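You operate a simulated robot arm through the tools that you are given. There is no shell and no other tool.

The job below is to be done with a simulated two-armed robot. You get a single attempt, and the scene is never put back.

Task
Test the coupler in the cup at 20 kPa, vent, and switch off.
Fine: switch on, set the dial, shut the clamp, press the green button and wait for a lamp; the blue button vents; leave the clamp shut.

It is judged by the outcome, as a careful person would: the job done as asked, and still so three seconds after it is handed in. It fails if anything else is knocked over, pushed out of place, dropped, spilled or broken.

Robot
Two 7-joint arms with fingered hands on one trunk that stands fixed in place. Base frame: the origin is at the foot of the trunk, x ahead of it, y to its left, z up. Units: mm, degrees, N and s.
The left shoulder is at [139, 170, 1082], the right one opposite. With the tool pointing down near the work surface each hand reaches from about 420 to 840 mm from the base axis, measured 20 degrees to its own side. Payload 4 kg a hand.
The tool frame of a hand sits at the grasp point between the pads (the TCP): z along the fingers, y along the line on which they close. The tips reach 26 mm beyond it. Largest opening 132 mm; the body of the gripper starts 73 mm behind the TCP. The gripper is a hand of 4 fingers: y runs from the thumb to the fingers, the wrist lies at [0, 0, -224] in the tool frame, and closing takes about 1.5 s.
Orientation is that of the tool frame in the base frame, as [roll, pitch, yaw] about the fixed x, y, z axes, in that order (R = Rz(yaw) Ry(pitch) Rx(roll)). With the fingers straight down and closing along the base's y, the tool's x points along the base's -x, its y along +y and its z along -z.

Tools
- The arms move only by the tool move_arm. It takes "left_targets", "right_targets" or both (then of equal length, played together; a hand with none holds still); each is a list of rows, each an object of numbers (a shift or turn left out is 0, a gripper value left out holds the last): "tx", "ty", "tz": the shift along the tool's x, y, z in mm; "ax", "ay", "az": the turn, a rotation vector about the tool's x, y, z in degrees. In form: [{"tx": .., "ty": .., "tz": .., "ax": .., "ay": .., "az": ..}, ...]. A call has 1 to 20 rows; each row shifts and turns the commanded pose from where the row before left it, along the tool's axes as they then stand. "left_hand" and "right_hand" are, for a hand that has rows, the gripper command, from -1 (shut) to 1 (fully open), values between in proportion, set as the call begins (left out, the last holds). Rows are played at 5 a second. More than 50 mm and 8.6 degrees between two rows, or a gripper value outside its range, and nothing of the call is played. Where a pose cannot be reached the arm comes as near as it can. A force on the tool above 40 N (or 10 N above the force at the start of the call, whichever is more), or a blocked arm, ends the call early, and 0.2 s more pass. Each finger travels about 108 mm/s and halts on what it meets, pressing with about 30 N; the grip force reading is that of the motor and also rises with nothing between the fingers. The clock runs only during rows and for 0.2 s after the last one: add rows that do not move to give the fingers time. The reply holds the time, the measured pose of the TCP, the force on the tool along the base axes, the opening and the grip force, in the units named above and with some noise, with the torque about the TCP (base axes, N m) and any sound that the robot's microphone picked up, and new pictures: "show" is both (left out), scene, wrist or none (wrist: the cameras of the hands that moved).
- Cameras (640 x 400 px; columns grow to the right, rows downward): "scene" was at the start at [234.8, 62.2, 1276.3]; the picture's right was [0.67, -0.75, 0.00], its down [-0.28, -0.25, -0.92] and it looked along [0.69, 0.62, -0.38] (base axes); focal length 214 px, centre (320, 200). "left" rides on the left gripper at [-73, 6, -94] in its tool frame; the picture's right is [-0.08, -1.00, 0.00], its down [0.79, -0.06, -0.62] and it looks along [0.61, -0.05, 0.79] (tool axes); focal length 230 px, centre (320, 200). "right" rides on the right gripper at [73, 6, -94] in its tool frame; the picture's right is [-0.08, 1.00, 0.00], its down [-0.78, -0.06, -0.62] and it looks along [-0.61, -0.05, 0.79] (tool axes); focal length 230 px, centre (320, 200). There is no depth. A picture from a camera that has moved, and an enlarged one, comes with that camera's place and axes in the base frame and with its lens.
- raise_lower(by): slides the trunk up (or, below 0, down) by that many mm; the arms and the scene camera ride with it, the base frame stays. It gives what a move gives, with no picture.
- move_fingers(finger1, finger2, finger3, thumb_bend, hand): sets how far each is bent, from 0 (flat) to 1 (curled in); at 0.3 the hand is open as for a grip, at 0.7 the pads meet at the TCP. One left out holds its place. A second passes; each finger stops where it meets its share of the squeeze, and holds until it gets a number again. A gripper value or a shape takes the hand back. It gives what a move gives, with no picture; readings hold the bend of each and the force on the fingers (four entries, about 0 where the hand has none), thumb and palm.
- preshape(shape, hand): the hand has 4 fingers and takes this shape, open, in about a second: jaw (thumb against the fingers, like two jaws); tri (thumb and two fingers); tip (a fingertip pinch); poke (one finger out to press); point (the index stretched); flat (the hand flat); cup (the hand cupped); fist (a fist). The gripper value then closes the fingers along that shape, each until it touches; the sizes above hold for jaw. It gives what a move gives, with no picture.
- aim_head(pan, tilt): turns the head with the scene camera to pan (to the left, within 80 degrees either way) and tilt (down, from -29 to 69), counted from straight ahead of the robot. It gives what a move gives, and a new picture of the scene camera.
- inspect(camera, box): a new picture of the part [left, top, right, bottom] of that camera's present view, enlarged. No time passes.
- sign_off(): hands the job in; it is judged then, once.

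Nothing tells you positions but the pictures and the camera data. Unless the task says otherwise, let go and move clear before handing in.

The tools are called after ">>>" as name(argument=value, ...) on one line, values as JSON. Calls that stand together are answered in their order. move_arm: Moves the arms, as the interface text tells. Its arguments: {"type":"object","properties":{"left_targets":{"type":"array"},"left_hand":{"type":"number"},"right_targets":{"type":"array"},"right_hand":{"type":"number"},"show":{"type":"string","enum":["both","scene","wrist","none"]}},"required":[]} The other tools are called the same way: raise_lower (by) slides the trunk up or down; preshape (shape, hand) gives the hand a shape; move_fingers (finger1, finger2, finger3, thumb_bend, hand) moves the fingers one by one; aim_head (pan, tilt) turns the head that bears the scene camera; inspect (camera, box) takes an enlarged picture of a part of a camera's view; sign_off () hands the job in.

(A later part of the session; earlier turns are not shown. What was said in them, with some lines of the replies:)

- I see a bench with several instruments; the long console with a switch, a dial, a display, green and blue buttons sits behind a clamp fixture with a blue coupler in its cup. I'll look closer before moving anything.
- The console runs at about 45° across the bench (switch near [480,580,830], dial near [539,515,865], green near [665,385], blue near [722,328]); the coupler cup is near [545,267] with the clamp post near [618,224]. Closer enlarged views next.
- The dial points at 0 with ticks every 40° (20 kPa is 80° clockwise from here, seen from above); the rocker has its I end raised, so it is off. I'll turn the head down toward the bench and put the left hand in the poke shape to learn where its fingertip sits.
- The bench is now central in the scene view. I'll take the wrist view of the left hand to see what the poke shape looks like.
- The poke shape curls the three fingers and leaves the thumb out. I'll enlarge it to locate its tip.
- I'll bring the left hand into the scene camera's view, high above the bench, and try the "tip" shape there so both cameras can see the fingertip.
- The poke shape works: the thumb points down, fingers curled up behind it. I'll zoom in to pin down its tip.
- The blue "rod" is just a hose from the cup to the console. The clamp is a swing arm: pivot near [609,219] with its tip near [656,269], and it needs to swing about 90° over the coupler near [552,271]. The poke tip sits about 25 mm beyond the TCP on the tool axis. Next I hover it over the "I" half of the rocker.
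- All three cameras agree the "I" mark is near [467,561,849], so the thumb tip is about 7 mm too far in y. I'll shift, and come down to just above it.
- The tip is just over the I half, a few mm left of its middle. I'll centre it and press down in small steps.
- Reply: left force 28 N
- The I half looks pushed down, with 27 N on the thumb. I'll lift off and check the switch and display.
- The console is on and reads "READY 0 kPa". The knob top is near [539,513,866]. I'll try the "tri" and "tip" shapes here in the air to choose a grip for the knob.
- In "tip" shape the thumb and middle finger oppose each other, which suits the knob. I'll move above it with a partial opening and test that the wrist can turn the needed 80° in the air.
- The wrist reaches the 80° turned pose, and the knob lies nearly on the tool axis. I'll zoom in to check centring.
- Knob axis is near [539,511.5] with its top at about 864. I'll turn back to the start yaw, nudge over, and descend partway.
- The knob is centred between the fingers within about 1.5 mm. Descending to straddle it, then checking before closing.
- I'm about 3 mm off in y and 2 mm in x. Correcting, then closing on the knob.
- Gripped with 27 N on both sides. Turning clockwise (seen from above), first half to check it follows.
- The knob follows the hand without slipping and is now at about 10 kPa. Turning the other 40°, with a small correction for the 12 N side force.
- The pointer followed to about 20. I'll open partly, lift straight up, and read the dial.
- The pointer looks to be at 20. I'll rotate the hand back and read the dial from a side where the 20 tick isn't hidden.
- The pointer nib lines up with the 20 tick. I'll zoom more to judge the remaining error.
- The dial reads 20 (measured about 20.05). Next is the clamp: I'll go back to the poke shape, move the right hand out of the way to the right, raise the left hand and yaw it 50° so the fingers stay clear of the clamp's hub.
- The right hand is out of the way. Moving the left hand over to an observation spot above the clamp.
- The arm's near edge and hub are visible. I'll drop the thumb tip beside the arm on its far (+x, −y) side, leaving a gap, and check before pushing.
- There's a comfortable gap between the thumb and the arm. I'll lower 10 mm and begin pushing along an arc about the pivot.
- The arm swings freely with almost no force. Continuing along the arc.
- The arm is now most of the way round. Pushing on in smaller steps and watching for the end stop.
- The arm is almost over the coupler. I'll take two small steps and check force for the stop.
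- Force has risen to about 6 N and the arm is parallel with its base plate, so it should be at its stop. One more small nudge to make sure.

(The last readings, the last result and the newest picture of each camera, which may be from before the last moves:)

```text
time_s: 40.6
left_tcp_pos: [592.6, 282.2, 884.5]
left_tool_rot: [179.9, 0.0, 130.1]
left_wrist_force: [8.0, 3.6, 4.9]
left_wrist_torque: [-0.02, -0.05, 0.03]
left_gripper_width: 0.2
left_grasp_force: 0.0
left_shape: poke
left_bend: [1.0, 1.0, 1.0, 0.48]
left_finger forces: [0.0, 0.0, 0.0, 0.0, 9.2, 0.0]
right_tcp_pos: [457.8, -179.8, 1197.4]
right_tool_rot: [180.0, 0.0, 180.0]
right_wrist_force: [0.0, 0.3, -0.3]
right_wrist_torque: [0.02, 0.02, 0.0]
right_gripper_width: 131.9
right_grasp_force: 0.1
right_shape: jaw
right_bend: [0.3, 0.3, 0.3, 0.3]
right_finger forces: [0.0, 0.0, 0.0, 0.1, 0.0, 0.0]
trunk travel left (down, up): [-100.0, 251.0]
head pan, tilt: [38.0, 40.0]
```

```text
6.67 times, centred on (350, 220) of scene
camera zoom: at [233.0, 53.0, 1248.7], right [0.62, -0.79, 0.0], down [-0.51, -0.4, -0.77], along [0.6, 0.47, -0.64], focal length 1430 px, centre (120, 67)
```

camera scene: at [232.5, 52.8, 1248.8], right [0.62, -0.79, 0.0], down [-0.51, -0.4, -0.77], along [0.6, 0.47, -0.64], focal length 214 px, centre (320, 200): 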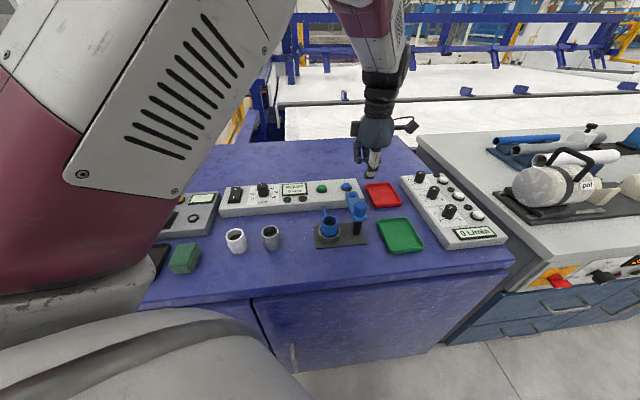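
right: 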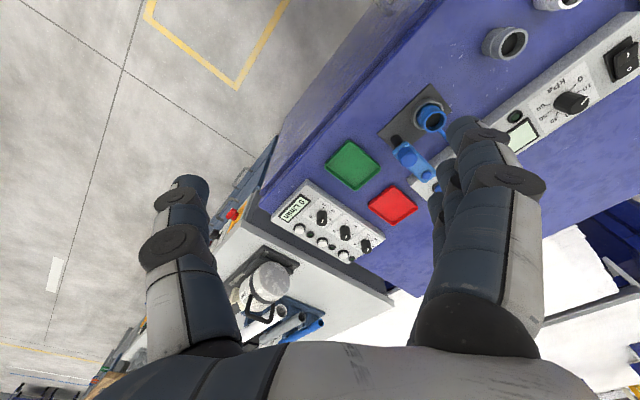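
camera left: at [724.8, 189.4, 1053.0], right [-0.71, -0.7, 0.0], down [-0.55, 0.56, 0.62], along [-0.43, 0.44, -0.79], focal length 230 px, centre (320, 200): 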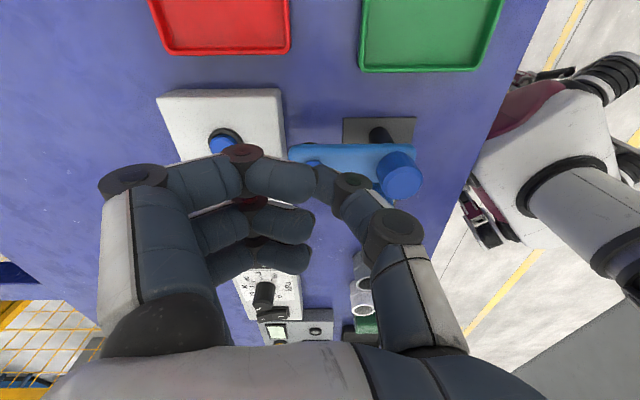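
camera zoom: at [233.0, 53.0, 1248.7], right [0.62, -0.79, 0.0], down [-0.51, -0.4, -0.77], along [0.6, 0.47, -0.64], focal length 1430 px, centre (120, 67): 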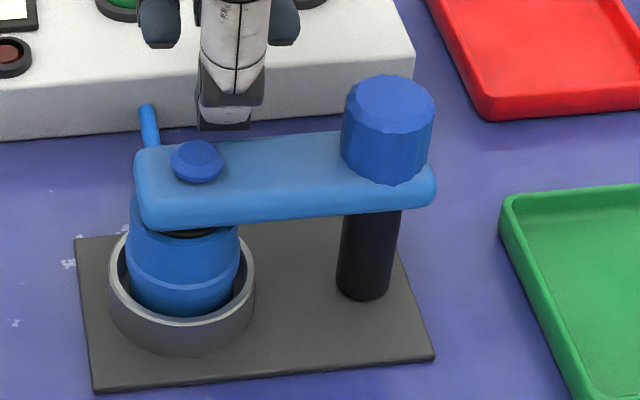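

The arm is against its stop (force rises without movement). Backing the thumb off, rising, and moving over to the green button to look.

>>> move_arm(left_targets=[{"ty": 8}, {"ty": 10}, {"tz": -30}, {"tz": -35}, {"tx": 10.5, "ty": 32}, {"tx": 10.5, "ty": 32}, {"tx": 10.5, "ty": 32}, {}])

>>> inspect(camera="scene", box=[280, 160, 390, 250])

>>> inspect(camera="left", box=[180, 20, 500, 220])

```text
time_s: 42.4
left_tcp_pos: [659.3, 378.0, 950.5]
left_tool_rot: [179.9, 0.1, 130.0]
left_wrist_force: [-0.4, -0.5, 0.4]
left_wrist_torque: [-0.02, -0.02, 0.0]
left_gripper_width: 0.1
left_grasp_force: 0.0
left_shape: poke
left_bend: [1.0, 1.0, 1.0, 0.46]
left_finger forces: [0.0, 0.0, 0.0, 0.0, 0.0, 0.0]
right_tcp_pos: [455.4, -180.1, 1197.5]
right_tool_rot: [180.0, 0.0, -180.0]
right_wrist_force: [0.4, 0.2, -0.3]
right_wrist_torque: [-0.02, -0.02, -0.02]
right_gripper_width: 131.8
right_grasp_force: 0.1
right_shape: jaw
right_bend: [0.3, 0.3, 0.3, 0.3]
right_finger forces: [0.0, 0.0, 0.0, 0.0, 0.0, 0.0]
trunk travel left (down, up): [-100.0, 251.0]
head pan, tilt: [38.0, 40.0]
camera scene: at [232.1, 52.6, 1248.9], right [0.62, -0.79, 0.0], down [-0.51, -0.4, -0.77], along [0.6, 0.47, -0.64], focal length 214 px, centre (320, 200)
camera left: at [711.1, 327.3, 1043.4], right [-0.71, -0.7, 0.0], down [-0.55, 0.56, 0.62], along [-0.43, 0.44, -0.79], focal length 230 px, centre (320, 200)
```

scene: 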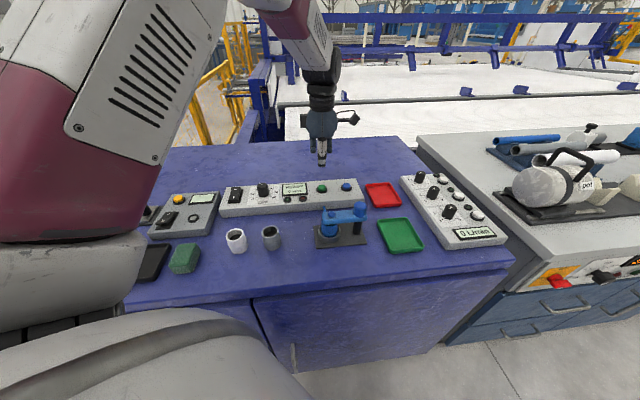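
left: 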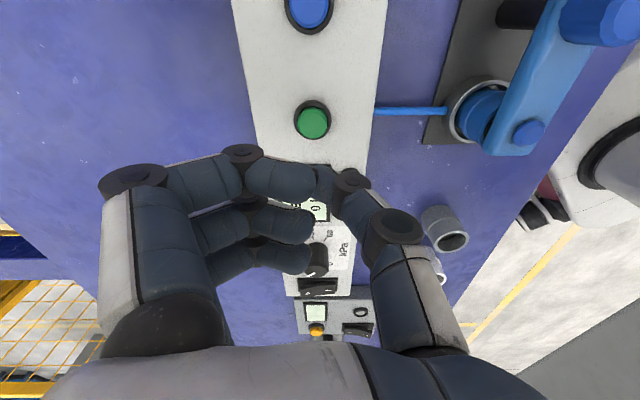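

```text
4.44 times, centred on (335, 205) of scene
camera zoom: at [232.1, 52.6, 1248.9], right [0.62, -0.79, 0.0], down [-0.51, -0.4, -0.77], along [0.6, 0.47, -0.64], focal length 953 px, centre (253, 178)
```

zoom: 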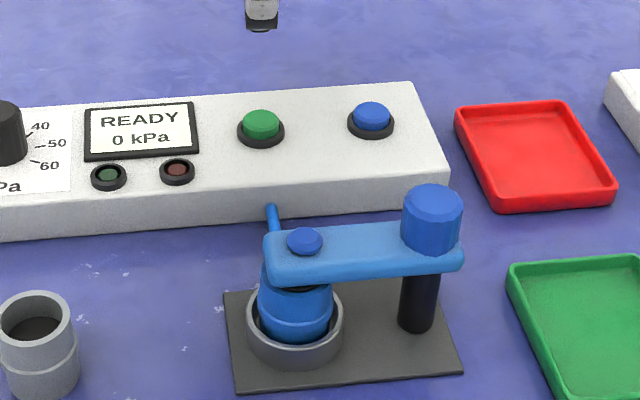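

```text
2.00 times, centred on (340, 120) of left
camera zoom: at [711.1, 327.3, 1043.4], right [-0.71, -0.7, 0.0], down [-0.55, 0.56, 0.62], along [-0.43, 0.44, -0.79], focal length 460 px, centre (280, 360)
```

zoom: 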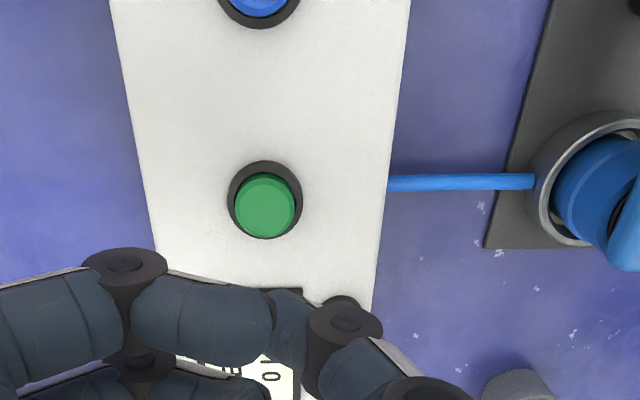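

The clamp stays shut on its own. Green button top is near [666,382,842]; lining the thumb up over it and descending to hover.

>>> move_arm(left_targets=[{"tx": 1.1, "ty": 4, "tz": 20}, {"tz": 25}, {"tz": 20}, {}], show="none")

>>> inspect(camera="scene", box=[290, 150, 370, 220])

>>> inspect(camera="left", box=[220, 80, 460, 230])

```text
time_s: 43.4
left_tcp_pos: [661.2, 381.2, 885.6]
left_tool_rot: [-179.9, 0.1, 130.0]
left_wrist_force: [-1.1, -0.9, 0.2]
left_wrist_torque: [0.0, 0.0, -0.03]
left_gripper_width: 0.1
left_grasp_force: 0.0
left_shape: poke
left_bend: [1.0, 1.0, 1.0, 0.46]
left_finger forces: [0.0, 0.1, 0.0, 0.1, 0.0, 0.0]
right_tcp_pos: [455.2, -179.5, 1198.6]
right_tool_rot: [180.0, 0.0, 180.0]
right_wrist_force: [-1.1, 0.1, 0.6]
right_wrist_torque: [-0.03, -0.01, 0.0]
right_gripper_width: 131.7
right_grasp_force: 0.1
right_shape: jaw
right_bend: [0.3, 0.3, 0.3, 0.3]
right_finger forces: [0.0, 0.0, 0.0, 0.0, 0.1, 0.0]
trunk travel left (down, up): [-100.0, 251.0]
head pan, tilt: [38.0, 40.0]
```

```text
5.71 times, centred on (330, 185) of scene
camera zoom: at [232.3, 52.8, 1248.9], right [0.62, -0.79, 0.0], down [-0.51, -0.4, -0.77], along [0.6, 0.47, -0.64], focal length 1226 px, centre (263, 286)
```

zoom: 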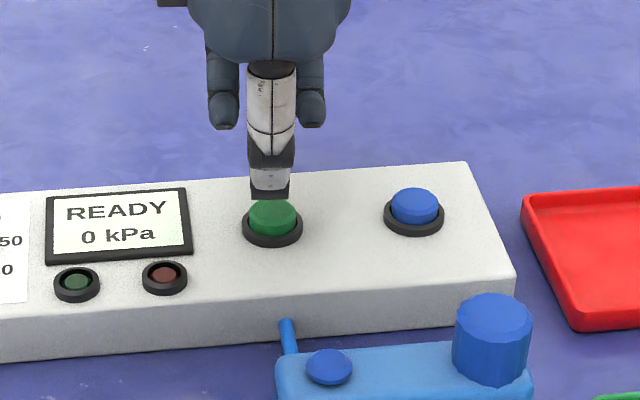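

```text
2.67 times, centred on (340, 155) of left
camera zoom: at [713.7, 331.3, 977.6], right [-0.71, -0.7, 0.0], down [-0.55, 0.56, 0.62], along [-0.43, 0.44, -0.79], focal length 614 px, centre (267, 320)
```

zoom: 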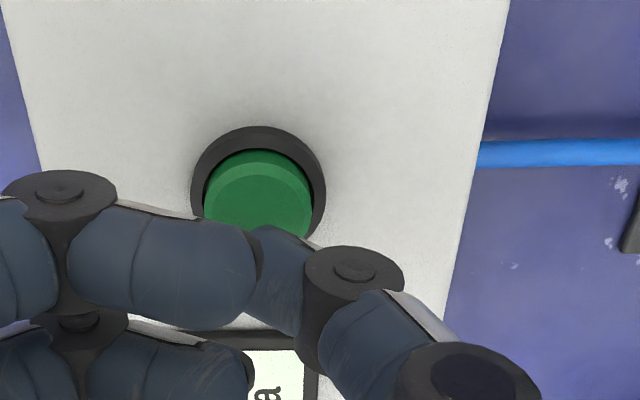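

Well lined up. A small shift toward the button centre, then pressing down in small steps.

>>> move_arm(left_targets=[{"tx": -2, "ty": 0.9, "tz": 8}, {"tz": 7}, {"tz": 3}, {"tz": 3}, {"tz": 2}], show="none")

>>> inspect(camera="scene", box=[285, 150, 365, 220])

```text
time_s: 44.6
left_tcp_pos: [661.6, 381.0, 866.0]
left_tool_rot: [179.6, 0.2, 130.0]
left_wrist_force: [-1.2, -0.1, 24.1]
left_wrist_torque: [0.08, 0.0, 0.0]
left_gripper_width: 0.0
left_grasp_force: 0.0
left_shape: poke
left_bend: [1.0, 1.0, 1.0, 0.46]
left_finger forces: [0.0, 0.1, 0.1, 0.0, 23.1, 0.1]
right_tcp_pos: [454.2, -180.8, 1198.9]
right_tool_rot: [179.9, 0.3, 179.9]
right_wrist_force: [0.2, 0.3, 0.5]
right_wrist_torque: [0.01, 0.01, 0.02]
right_gripper_width: 131.8
right_grasp_force: 0.1
right_shape: jaw
right_bend: [0.3, 0.3, 0.3, 0.3]
right_finger forces: [0.0, 0.1, 0.0, 0.0, 0.0, 0.0]
trunk travel left (down, up): [-100.0, 251.0]
head pan, tilt: [38.0, 40.0]
heard: click
```

```text
5.71 times, centred on (325, 185) of scene
camera zoom: at [229.8, 51.7, 1249.8], right [0.62, -0.79, 0.0], down [-0.5, -0.4, -0.77], along [0.6, 0.47, -0.64], focal length 1226 px, centre (291, 286)
```

zoom: 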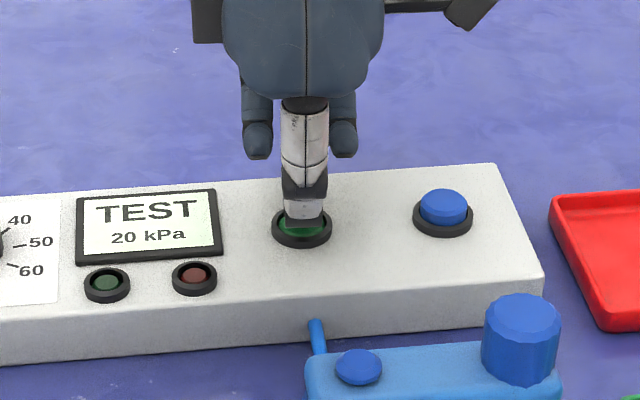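

Click heard, and the display reads "TEST 20 kPa". I'll lift off and wait for a lamp.

>>> move_arm(left_targets=[{"tz": -10}, {"tz": -20}, {"tz": -25}, {}, {}, {}, {}, {}, {}, {}], show="none")

>>> inspect(camera="scene", box=[285, 170, 385, 250])

>>> inspect(camera="left", box=[200, 0, 440, 150])

```text
time_s: 46.8
left_tcp_pos: [665.3, 379.0, 916.4]
left_tool_rot: [180.0, -0.1, 130.1]
left_wrist_force: [-0.6, -0.2, -0.2]
left_wrist_torque: [-0.04, 0.01, 0.0]
left_gripper_width: 0.4
left_grasp_force: 0.1
left_shape: poke
left_bend: [1.0, 1.0, 1.0, 0.46]
left_finger forces: [0.0, 0.0, 0.0, 0.0, 0.1, 0.1]
right_tcp_pos: [457.3, -180.4, 1196.8]
right_tool_rot: [179.9, -0.1, -179.9]
right_wrist_force: [0.9, 0.1, -0.6]
right_wrist_torque: [-0.02, -0.03, 0.02]
right_gripper_width: 132.0
right_grasp_force: 0.0
right_shape: jaw
right_bend: [0.3, 0.3, 0.3, 0.3]
right_finger forces: [0.0, 0.0, 0.0, 0.0, 0.0, 0.0]
trunk travel left (down, up): [-100.0, 251.0]
head pan, tilt: [38.0, 40.0]
```

```text
5.00 times, centred on (335, 210) of scene
camera zoom: at [232.6, 52.8, 1248.7], right [0.62, -0.79, 0.0], down [-0.51, -0.4, -0.77], along [0.6, 0.47, -0.64], focal length 1072 px, centre (245, 150)
```

zoom: 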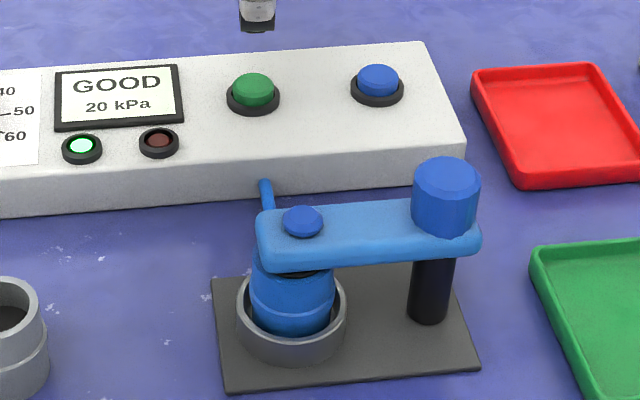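

```text
2.67 times, centred on (320, 75) of left
camera zoom: at [716.1, 328.6, 1008.8], right [-0.71, -0.7, 0.0], down [-0.55, 0.56, 0.62], along [-0.43, 0.44, -0.79], focal length 614 px, centre (320, 533)
```

zoom: 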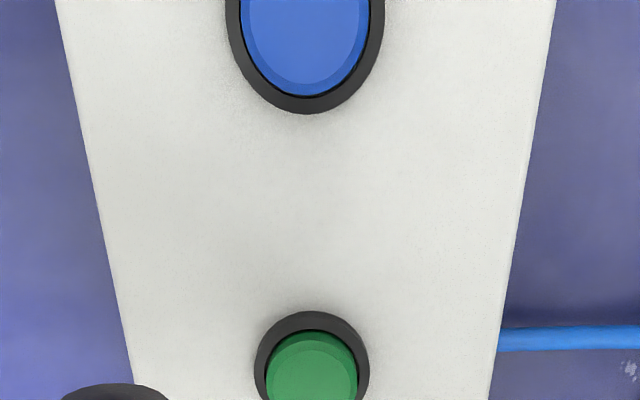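

"GOOD 20 kPa" with the green lamp lit. Next the blue vent button, 80 mm along the console; moving above it and down to hover.

>>> move_arm(left_targets=[{"tx": -40, "ty": 3.9}, {"tx": -39.7, "ty": 3.9}, {"tz": 15}, {"tz": 15}, {}], show="none")

>>> inspect(camera="scene", box=[295, 150, 385, 230])

>>> inspect(camera="left", box=[220, 80, 460, 230])

```text
time_s: 48.0
left_tcp_pos: [720.8, 324.7, 887.7]
left_tool_rot: [180.0, 0.0, 130.1]
left_wrist_force: [0.6, 0.7, -0.9]
left_wrist_torque: [0.0, -0.01, 0.04]
left_gripper_width: 0.1
left_grasp_force: 0.1
left_shape: poke
left_bend: [1.0, 1.0, 1.0, 0.46]
left_finger forces: [0.1, 0.0, 0.0, 0.1, 0.1, 0.0]
right_tcp_pos: [455.3, -179.8, 1197.4]
right_tool_rot: [180.0, -0.1, 180.0]
right_wrist_force: [-0.1, 0.4, -0.3]
right_wrist_torque: [-0.01, -0.01, 0.02]
right_gripper_width: 131.6
right_grasp_force: 0.0
right_shape: jaw
right_bend: [0.3, 0.3, 0.3, 0.3]
right_finger forces: [0.1, 0.1, 0.0, 0.0, 0.0, 0.1]
trunk travel left (down, up): [-100.0, 251.0]
head pan, tilt: [38.0, 40.0]
```

```text
5.00 times, centred on (340, 190) of scene
camera zoom: at [232.3, 52.8, 1248.9], right [0.62, -0.79, 0.0], down [-0.51, -0.4, -0.77], along [0.6, 0.47, -0.64], focal length 1072 px, centre (220, 250)
```

zoom: 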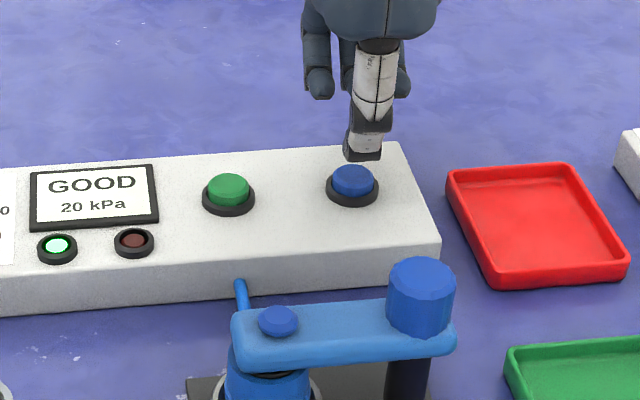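

```text
2.67 times, centred on (340, 155) of left
camera zoom: at [773.3, 273.3, 980.0], right [-0.71, -0.7, 0.0], down [-0.55, 0.56, 0.62], along [-0.43, 0.44, -0.79], focal length 614 px, centre (267, 320)
```

zoom: 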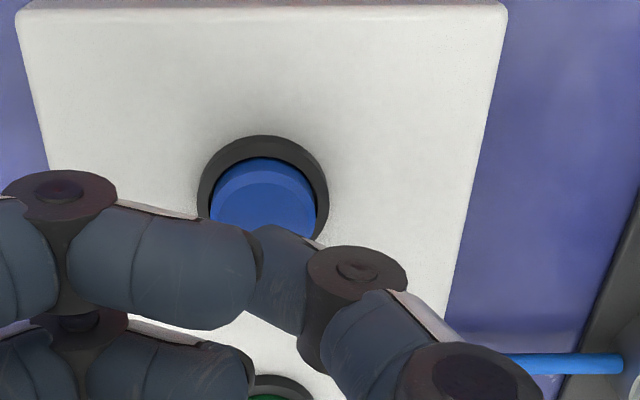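

Aligned within a couple of mm. Pressing the blue button.

>>> move_arm(left_targets=[{"tx": 2, "tz": 8}, {"tz": 9}, {"tz": 3}, {"tz": 3}, {"tz": 2}], show="none")

>>> inspect(camera="scene", box=[285, 150, 385, 230])

```text
time_s: 49.2
left_tcp_pos: [718.6, 325.9, 868.2]
left_tool_rot: [179.7, 0.2, 130.0]
left_wrist_force: [-2.1, -2.7, 22.9]
left_wrist_torque: [-0.01, 0.0, -0.01]
left_gripper_width: 0.2
left_grasp_force: 0.1
left_shape: poke
left_bend: [1.0, 1.0, 1.0, 0.46]
left_finger forces: [0.0, 0.0, 0.1, 0.0, 22.9, 0.0]
right_tcp_pos: [454.4, -181.3, 1198.4]
right_tool_rot: [179.9, 0.1, 180.0]
right_wrist_force: [0.0, -1.2, 0.2]
right_wrist_torque: [0.0, 0.03, 0.02]
right_gripper_width: 131.9
right_grasp_force: 0.1
right_shape: jaw
right_bend: [0.3, 0.3, 0.3, 0.3]
right_finger forces: [0.0, 0.0, 0.1, 0.0, 0.0, 0.1]
trunk travel left (down, up): [-100.0, 251.0]
head pan, tilt: [38.0, 40.0]
heard: click
```

```text
5.00 times, centred on (335, 190) of scene
camera zoom: at [229.6, 51.6, 1249.9], right [0.62, -0.79, 0.0], down [-0.5, -0.4, -0.77], along [0.6, 0.47, -0.64], focal length 1072 px, centre (245, 250)
```

zoom: 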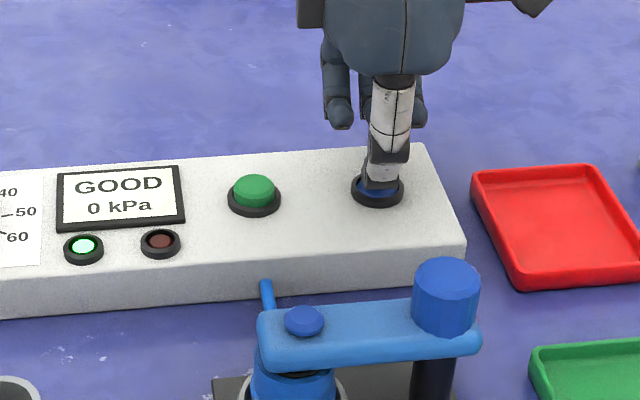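

Click heard; pressure is back to 0 kPa and the result stays GOOD. Lifting off and travelling back to the rocker to switch off.

>>> move_arm(left_targets=[{"tz": -12}, {"tz": -33}, {"tz": -40}, {"tx": 43, "ty": -1.5}, {"tx": 43, "ty": -1.5}, {"tx": 43, "ty": -1.5}, {"tx": 43, "ty": -1.5}, {"tx": 43, "ty": -1.5}, {"tx": 43, "ty": -1.5}, {"tx": 43, "ty": -1.5}, {"tx": 43, "ty": -1.5}, {"az": -8.3}, {"az": -8.3}, {"az": -8.3}, {"az": -8.3}, {"az": -8.4}, {"az": -8.4}, {}])

>>> inspect(camera="scene", box=[210, 130, 300, 210])

>>> inspect(camera="left", box=[200, 80, 460, 240])

>>> inspect(camera="scene", box=[270, 165, 390, 255])

```text
time_s: 53.0
left_tcp_pos: [489.0, 583.2, 947.5]
left_tool_rot: [179.9, 0.0, -179.9]
left_wrist_force: [0.1, -0.9, 0.1]
left_wrist_torque: [0.01, 0.0, -0.04]
left_gripper_width: 0.2
left_grasp_force: 0.0
left_shape: poke
left_bend: [1.0, 1.0, 1.0, 0.46]
left_finger forces: [0.0, 0.0, 0.0, 0.1, 0.1, 0.1]
right_tcp_pos: [455.6, -180.0, 1196.6]
right_tool_rot: [-180.0, 0.0, -179.9]
right_wrist_force: [0.1, 0.0, -0.6]
right_wrist_torque: [0.04, -0.02, 0.01]
right_gripper_width: 131.8
right_grasp_force: 0.0
right_shape: jaw
right_bend: [0.3, 0.3, 0.3, 0.3]
right_finger forces: [0.0, 0.1, 0.0, 0.1, 0.0, 0.1]
trunk travel left (down, up): [-100.0, 251.0]
head pan, tilt: [38.0, 40.0]
camera scene: at [232.5, 52.9, 1248.7], right [0.62, -0.79, 0.0], down [-0.51, -0.4, -0.77], along [0.6, 0.47, -0.64], focal length 214 px, centre (320, 200)
camera left: at [562.3, 589.7, 1039.6], right [0.08, -1.0, 0.0], down [-0.78, -0.06, 0.62], along [-0.61, -0.05, -0.79], focal length 230 px, centre (320, 200)
```

scene: 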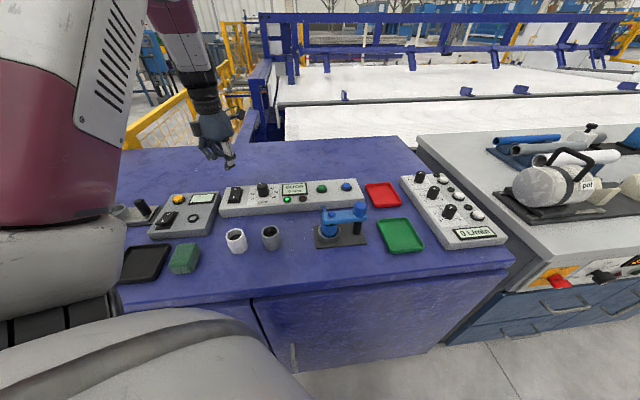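
left: 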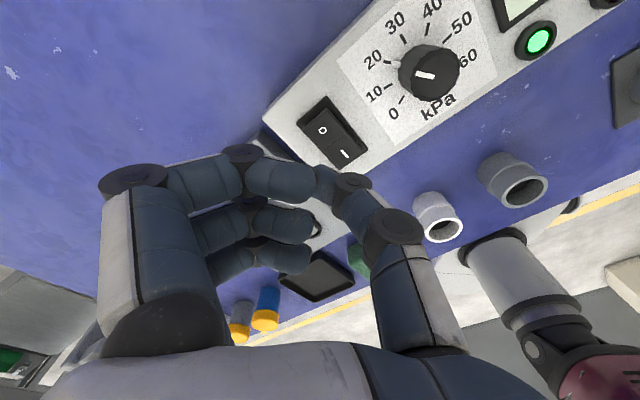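

```text
5.00 times, centred on (255, 170) of scene
camera zoom: at [232.5, 52.9, 1248.7], right [0.62, -0.79, 0.0], down [-0.51, -0.4, -0.77], along [0.6, 0.47, -0.64], focal length 1072 px, centre (645, 350)
```

zoom: 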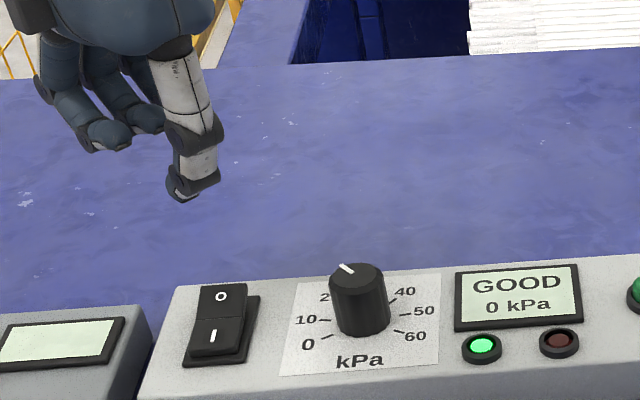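

```text
2.46 times, centred on (330, 160) of left
camera zoom: at [562.3, 589.7, 1039.6], right [0.08, -1.0, 0.0], down [-0.78, -0.06, 0.62], along [-0.61, -0.05, -0.79], focal length 566 px, centre (295, 298)
```

zoom: 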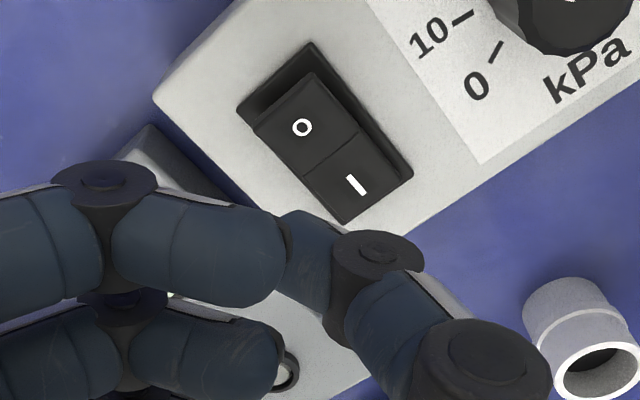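

```text
4.44 times, centred on (330, 210) of scene
camera zoom: at [232.5, 52.9, 1248.7], right [0.62, -0.79, 0.0], down [-0.51, -0.4, -0.77], along [0.6, 0.47, -0.64], focal length 953 px, centre (276, 156)
```

zoom: 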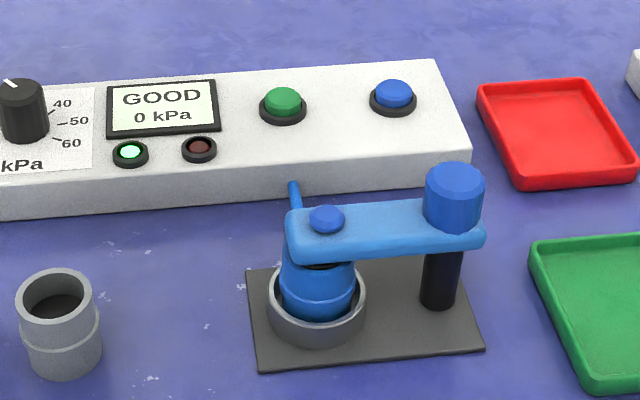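

The O half is now the raised one, near [488,582,850]. Lining up and descending to hover.

>>> move_arm(left_targets=[{"tx": 1, "ty": -2, "tz": 20}, {"tz": 25}, {"tz": 18}, {}], show="none")

>>> inspect(camera="scene", box=[215, 155, 275, 205])

>>> inspect(camera="left", box=[240, 90, 440, 220])

```text
time_s: 54.0
left_tcp_pos: [485.5, 582.4, 885.7]
left_tool_rot: [180.0, -0.1, -179.9]
left_wrist_force: [0.3, -0.3, -0.1]
left_wrist_torque: [0.0, 0.01, 0.0]
left_gripper_width: 0.0
left_grasp_force: 0.1
left_shape: poke
left_bend: [1.0, 1.0, 1.0, 0.46]
left_finger forces: [0.1, 0.0, 0.0, 0.0, 0.0, 0.0]
right_tcp_pos: [456.9, -179.2, 1196.5]
right_tool_rot: [180.0, -0.1, -180.0]
right_wrist_force: [-0.2, 0.7, -0.4]
right_wrist_torque: [0.01, 0.0, 0.01]
right_gripper_width: 131.7
right_grasp_force: 0.0
right_shape: jaw
right_bend: [0.3, 0.3, 0.3, 0.3]
right_finger forces: [0.1, 0.1, 0.0, 0.1, 0.0, 0.0]
trunk travel left (down, up): [-100.0, 251.0]
head pan, tilt: [38.0, 40.0]
```

```text
8.00 times, centred on (245, 180) of scene
camera zoom: at [232.4, 52.8, 1248.8], right [0.62, -0.79, 0.0], down [-0.51, -0.4, -0.77], along [0.6, 0.47, -0.64], focal length 1716 px, centre (920, 360)
```

zoom: 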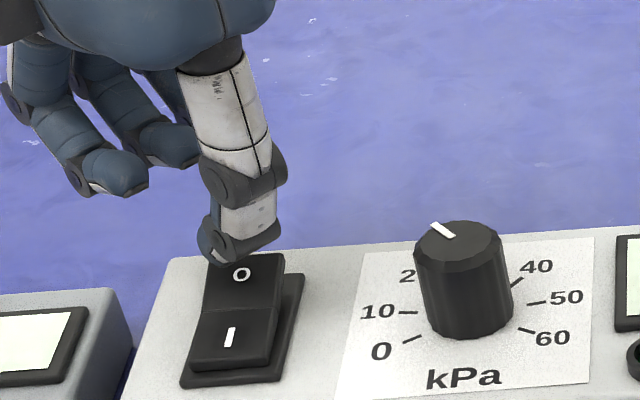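

```text
3.08 times, centred on (340, 155) of left
camera zoom: at [560.4, 588.6, 978.0], right [0.08, -1.0, 0.0], down [-0.79, -0.06, 0.62], along [-0.61, -0.05, -0.79], focal length 708 px, centre (258, 338)
```

zoom: 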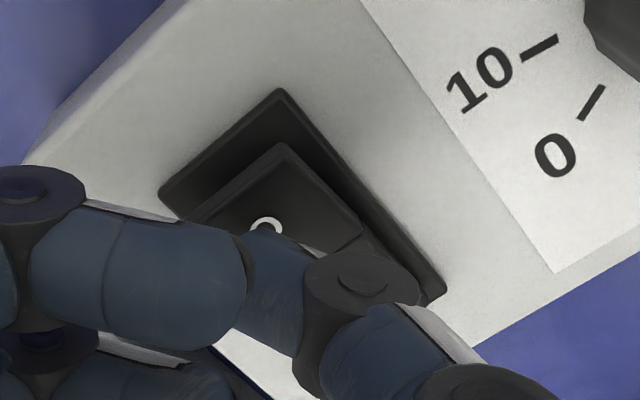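

Aligned with O in depth but about 5 mm left of the rocker's middle; shifting right along the console and pressing.

>>> move_arm(left_targets=[{"tx": -3, "ty": -3}, {"tz": 5}, {"tz": 4}, {"tz": 3}, {"tz": 3}, {"tz": 3}], show="none")

>>> inspect(camera="scene", box=[215, 155, 315, 225])

```text
time_s: 55.4
left_tcp_pos: [490.1, 575.7, 870.7]
left_tool_rot: [179.9, 0.5, 180.0]
left_wrist_force: [-0.2, -5.7, 30.0]
left_wrist_torque: [0.02, 0.13, 0.05]
left_gripper_width: 0.2
left_grasp_force: 0.1
left_shape: poke
left_bend: [1.0, 1.0, 1.0, 0.47]
left_finger forces: [0.1, 0.0, 0.0, 0.1, 29.6, 0.0]
right_tcp_pos: [454.0, -183.4, 1199.6]
right_tool_rot: [179.8, 0.2, 180.0]
right_wrist_force: [1.1, 1.2, -0.1]
right_wrist_torque: [-0.01, -0.02, 0.0]
right_gripper_width: 132.0
right_grasp_force: 0.1
right_shape: jaw
right_bend: [0.3, 0.3, 0.3, 0.3]
right_finger forces: [0.0, 0.0, 0.1, 0.0, 0.0, 0.0]
trunk travel left (down, up): [-100.0, 251.0]
head pan, tilt: [38.0, 40.0]
```

```text
5.71 times, centred on (265, 190) of scene
camera zoom: at [229.9, 49.9, 1250.1], right [0.62, -0.79, 0.0], down [-0.51, -0.39, -0.77], along [0.6, 0.47, -0.64], focal length 1226 px, centre (634, 257)
```

zoom: 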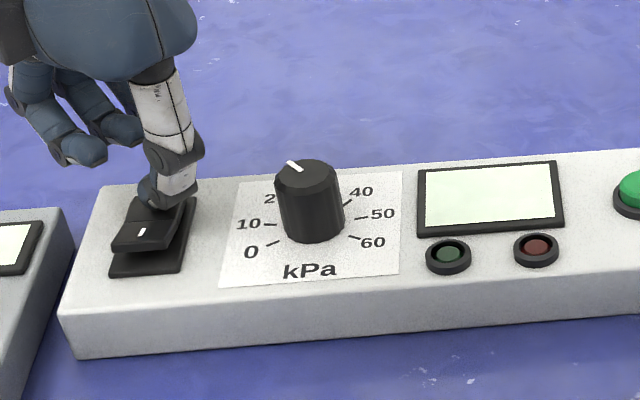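

The console is off (display blank, lamp out, I half raised). Lifting clear and checking everything once more.

>>> move_arm(left_targets=[{"tz": -12}, {"tz": -35}, {"tz": -45}, {"tz": -45}, {"tz": -45}, {}, {}])

>>> inspect(camera="scene", box=[210, 165, 390, 255])

>>> inspect(camera="scene", box=[100, 170, 300, 295])

>>> inspect(camera="scene", box=[305, 190, 385, 255])

```text
time_s: 57.0
left_tcp_pos: [489.6, 578.3, 1046.2]
left_tool_rot: [180.0, 0.1, -179.9]
left_wrist_force: [-0.1, 0.7, -1.1]
left_wrist_torque: [0.03, -0.01, -0.04]
left_gripper_width: 0.0
left_grasp_force: 0.0
left_shape: poke
left_bend: [1.0, 1.0, 1.0, 0.46]
left_finger forces: [0.1, 0.1, 0.0, 0.1, 0.1, 0.0]
right_tcp_pos: [456.2, -180.3, 1196.6]
right_tool_rot: [-180.0, 0.0, 180.0]
right_wrist_force: [-0.3, -0.1, -0.7]
right_wrist_torque: [0.03, -0.01, 0.0]
right_gripper_width: 131.7
right_grasp_force: 0.1
right_shape: jaw
right_bend: [0.3, 0.3, 0.3, 0.3]
right_finger forces: [0.1, 0.0, 0.0, 0.0, 0.1, 0.1]
trunk travel left (down, up): [-100.0, 251.0]
head pan, tilt: [38.0, 40.0]
camera scene: at [232.5, 52.7, 1248.7], right [0.62, -0.79, 0.0], down [-0.51, -0.4, -0.77], along [0.6, 0.47, -0.64], focal length 214 px, centre (320, 200)
camera left: at [563.9, 585.3, 1140.6], right [0.08, -1.0, 0.0], down [-0.79, -0.06, 0.62], along [-0.61, -0.05, -0.79], focal length 230 px, centre (320, 200)
```

scene: 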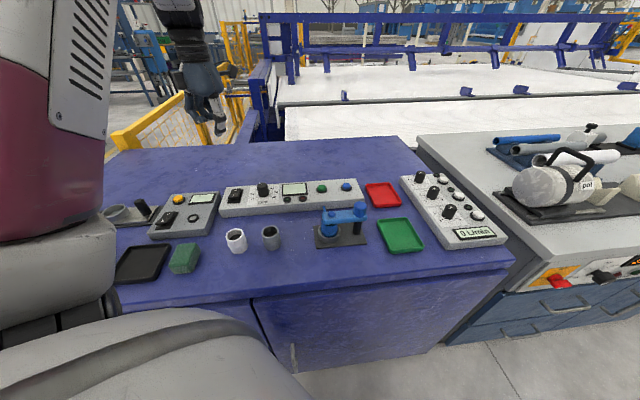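
left: 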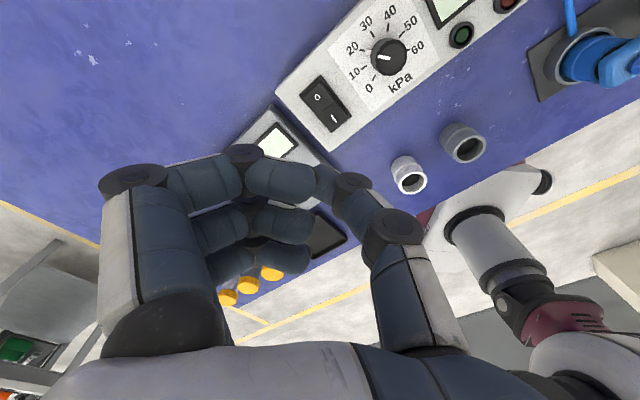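

```text
3.56 times, centred on (300, 210) of scene
camera zoom: at [232.5, 52.7, 1248.7], right [0.62, -0.79, 0.0], down [-0.51, -0.4, -0.77], along [0.6, 0.47, -0.64], focal length 763 px, centre (391, 164)
```

zoom: 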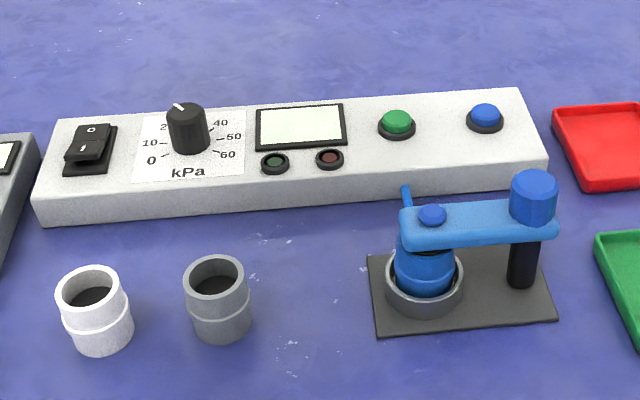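

```text
3.20 times, centred on (200, 232) of scene
camera zoom: at [232.5, 52.7, 1248.7], right [0.62, -0.79, 0.0], down [-0.51, -0.4, -0.77], along [0.6, 0.47, -0.64], focal length 686 px, centre (704, 96)
```

zoom: 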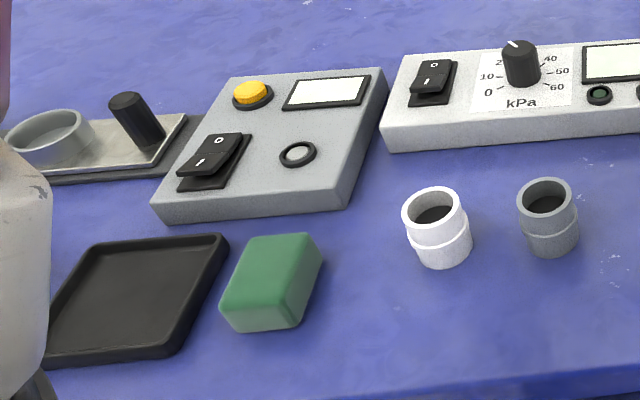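

```text
6.15 times, centred on (345, 222) of scene
camera zoom: at [232.5, 52.7, 1248.7], right [0.62, -0.79, 0.0], down [-0.51, -0.4, -0.77], along [0.6, 0.47, -0.64], focal length 1320 px, centre (166, 62)
```

zoom: 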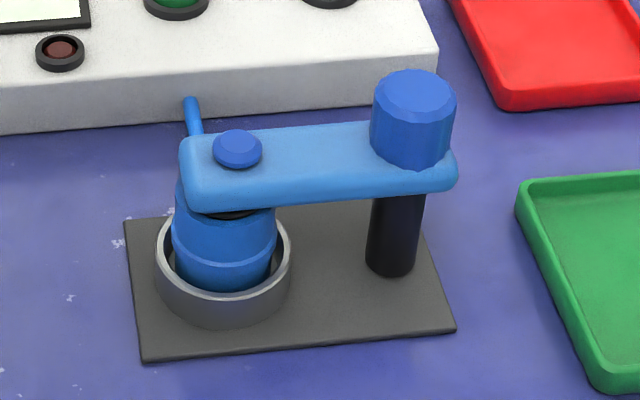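

The console is off, the dial is at 20, the clamp is shut on the coupler in its cup, and the other things on the bench are where they were. Both hands are clear, so I'm handing in.

>>> sign_off()

```text
The job is handed in.
```

The coupler passed at 20 kPa: the display read "GOOD 20 kPa" and the green lamp lit. I then vented it, and the display fell to 0 kPa with the result still showing GOOD.

The console is switched off, with the display and lamps dark. I left the dial at 20 and the clamp shut on the coupler in its cup. Both hands are clear of the bench, and nothing else on it was moved.
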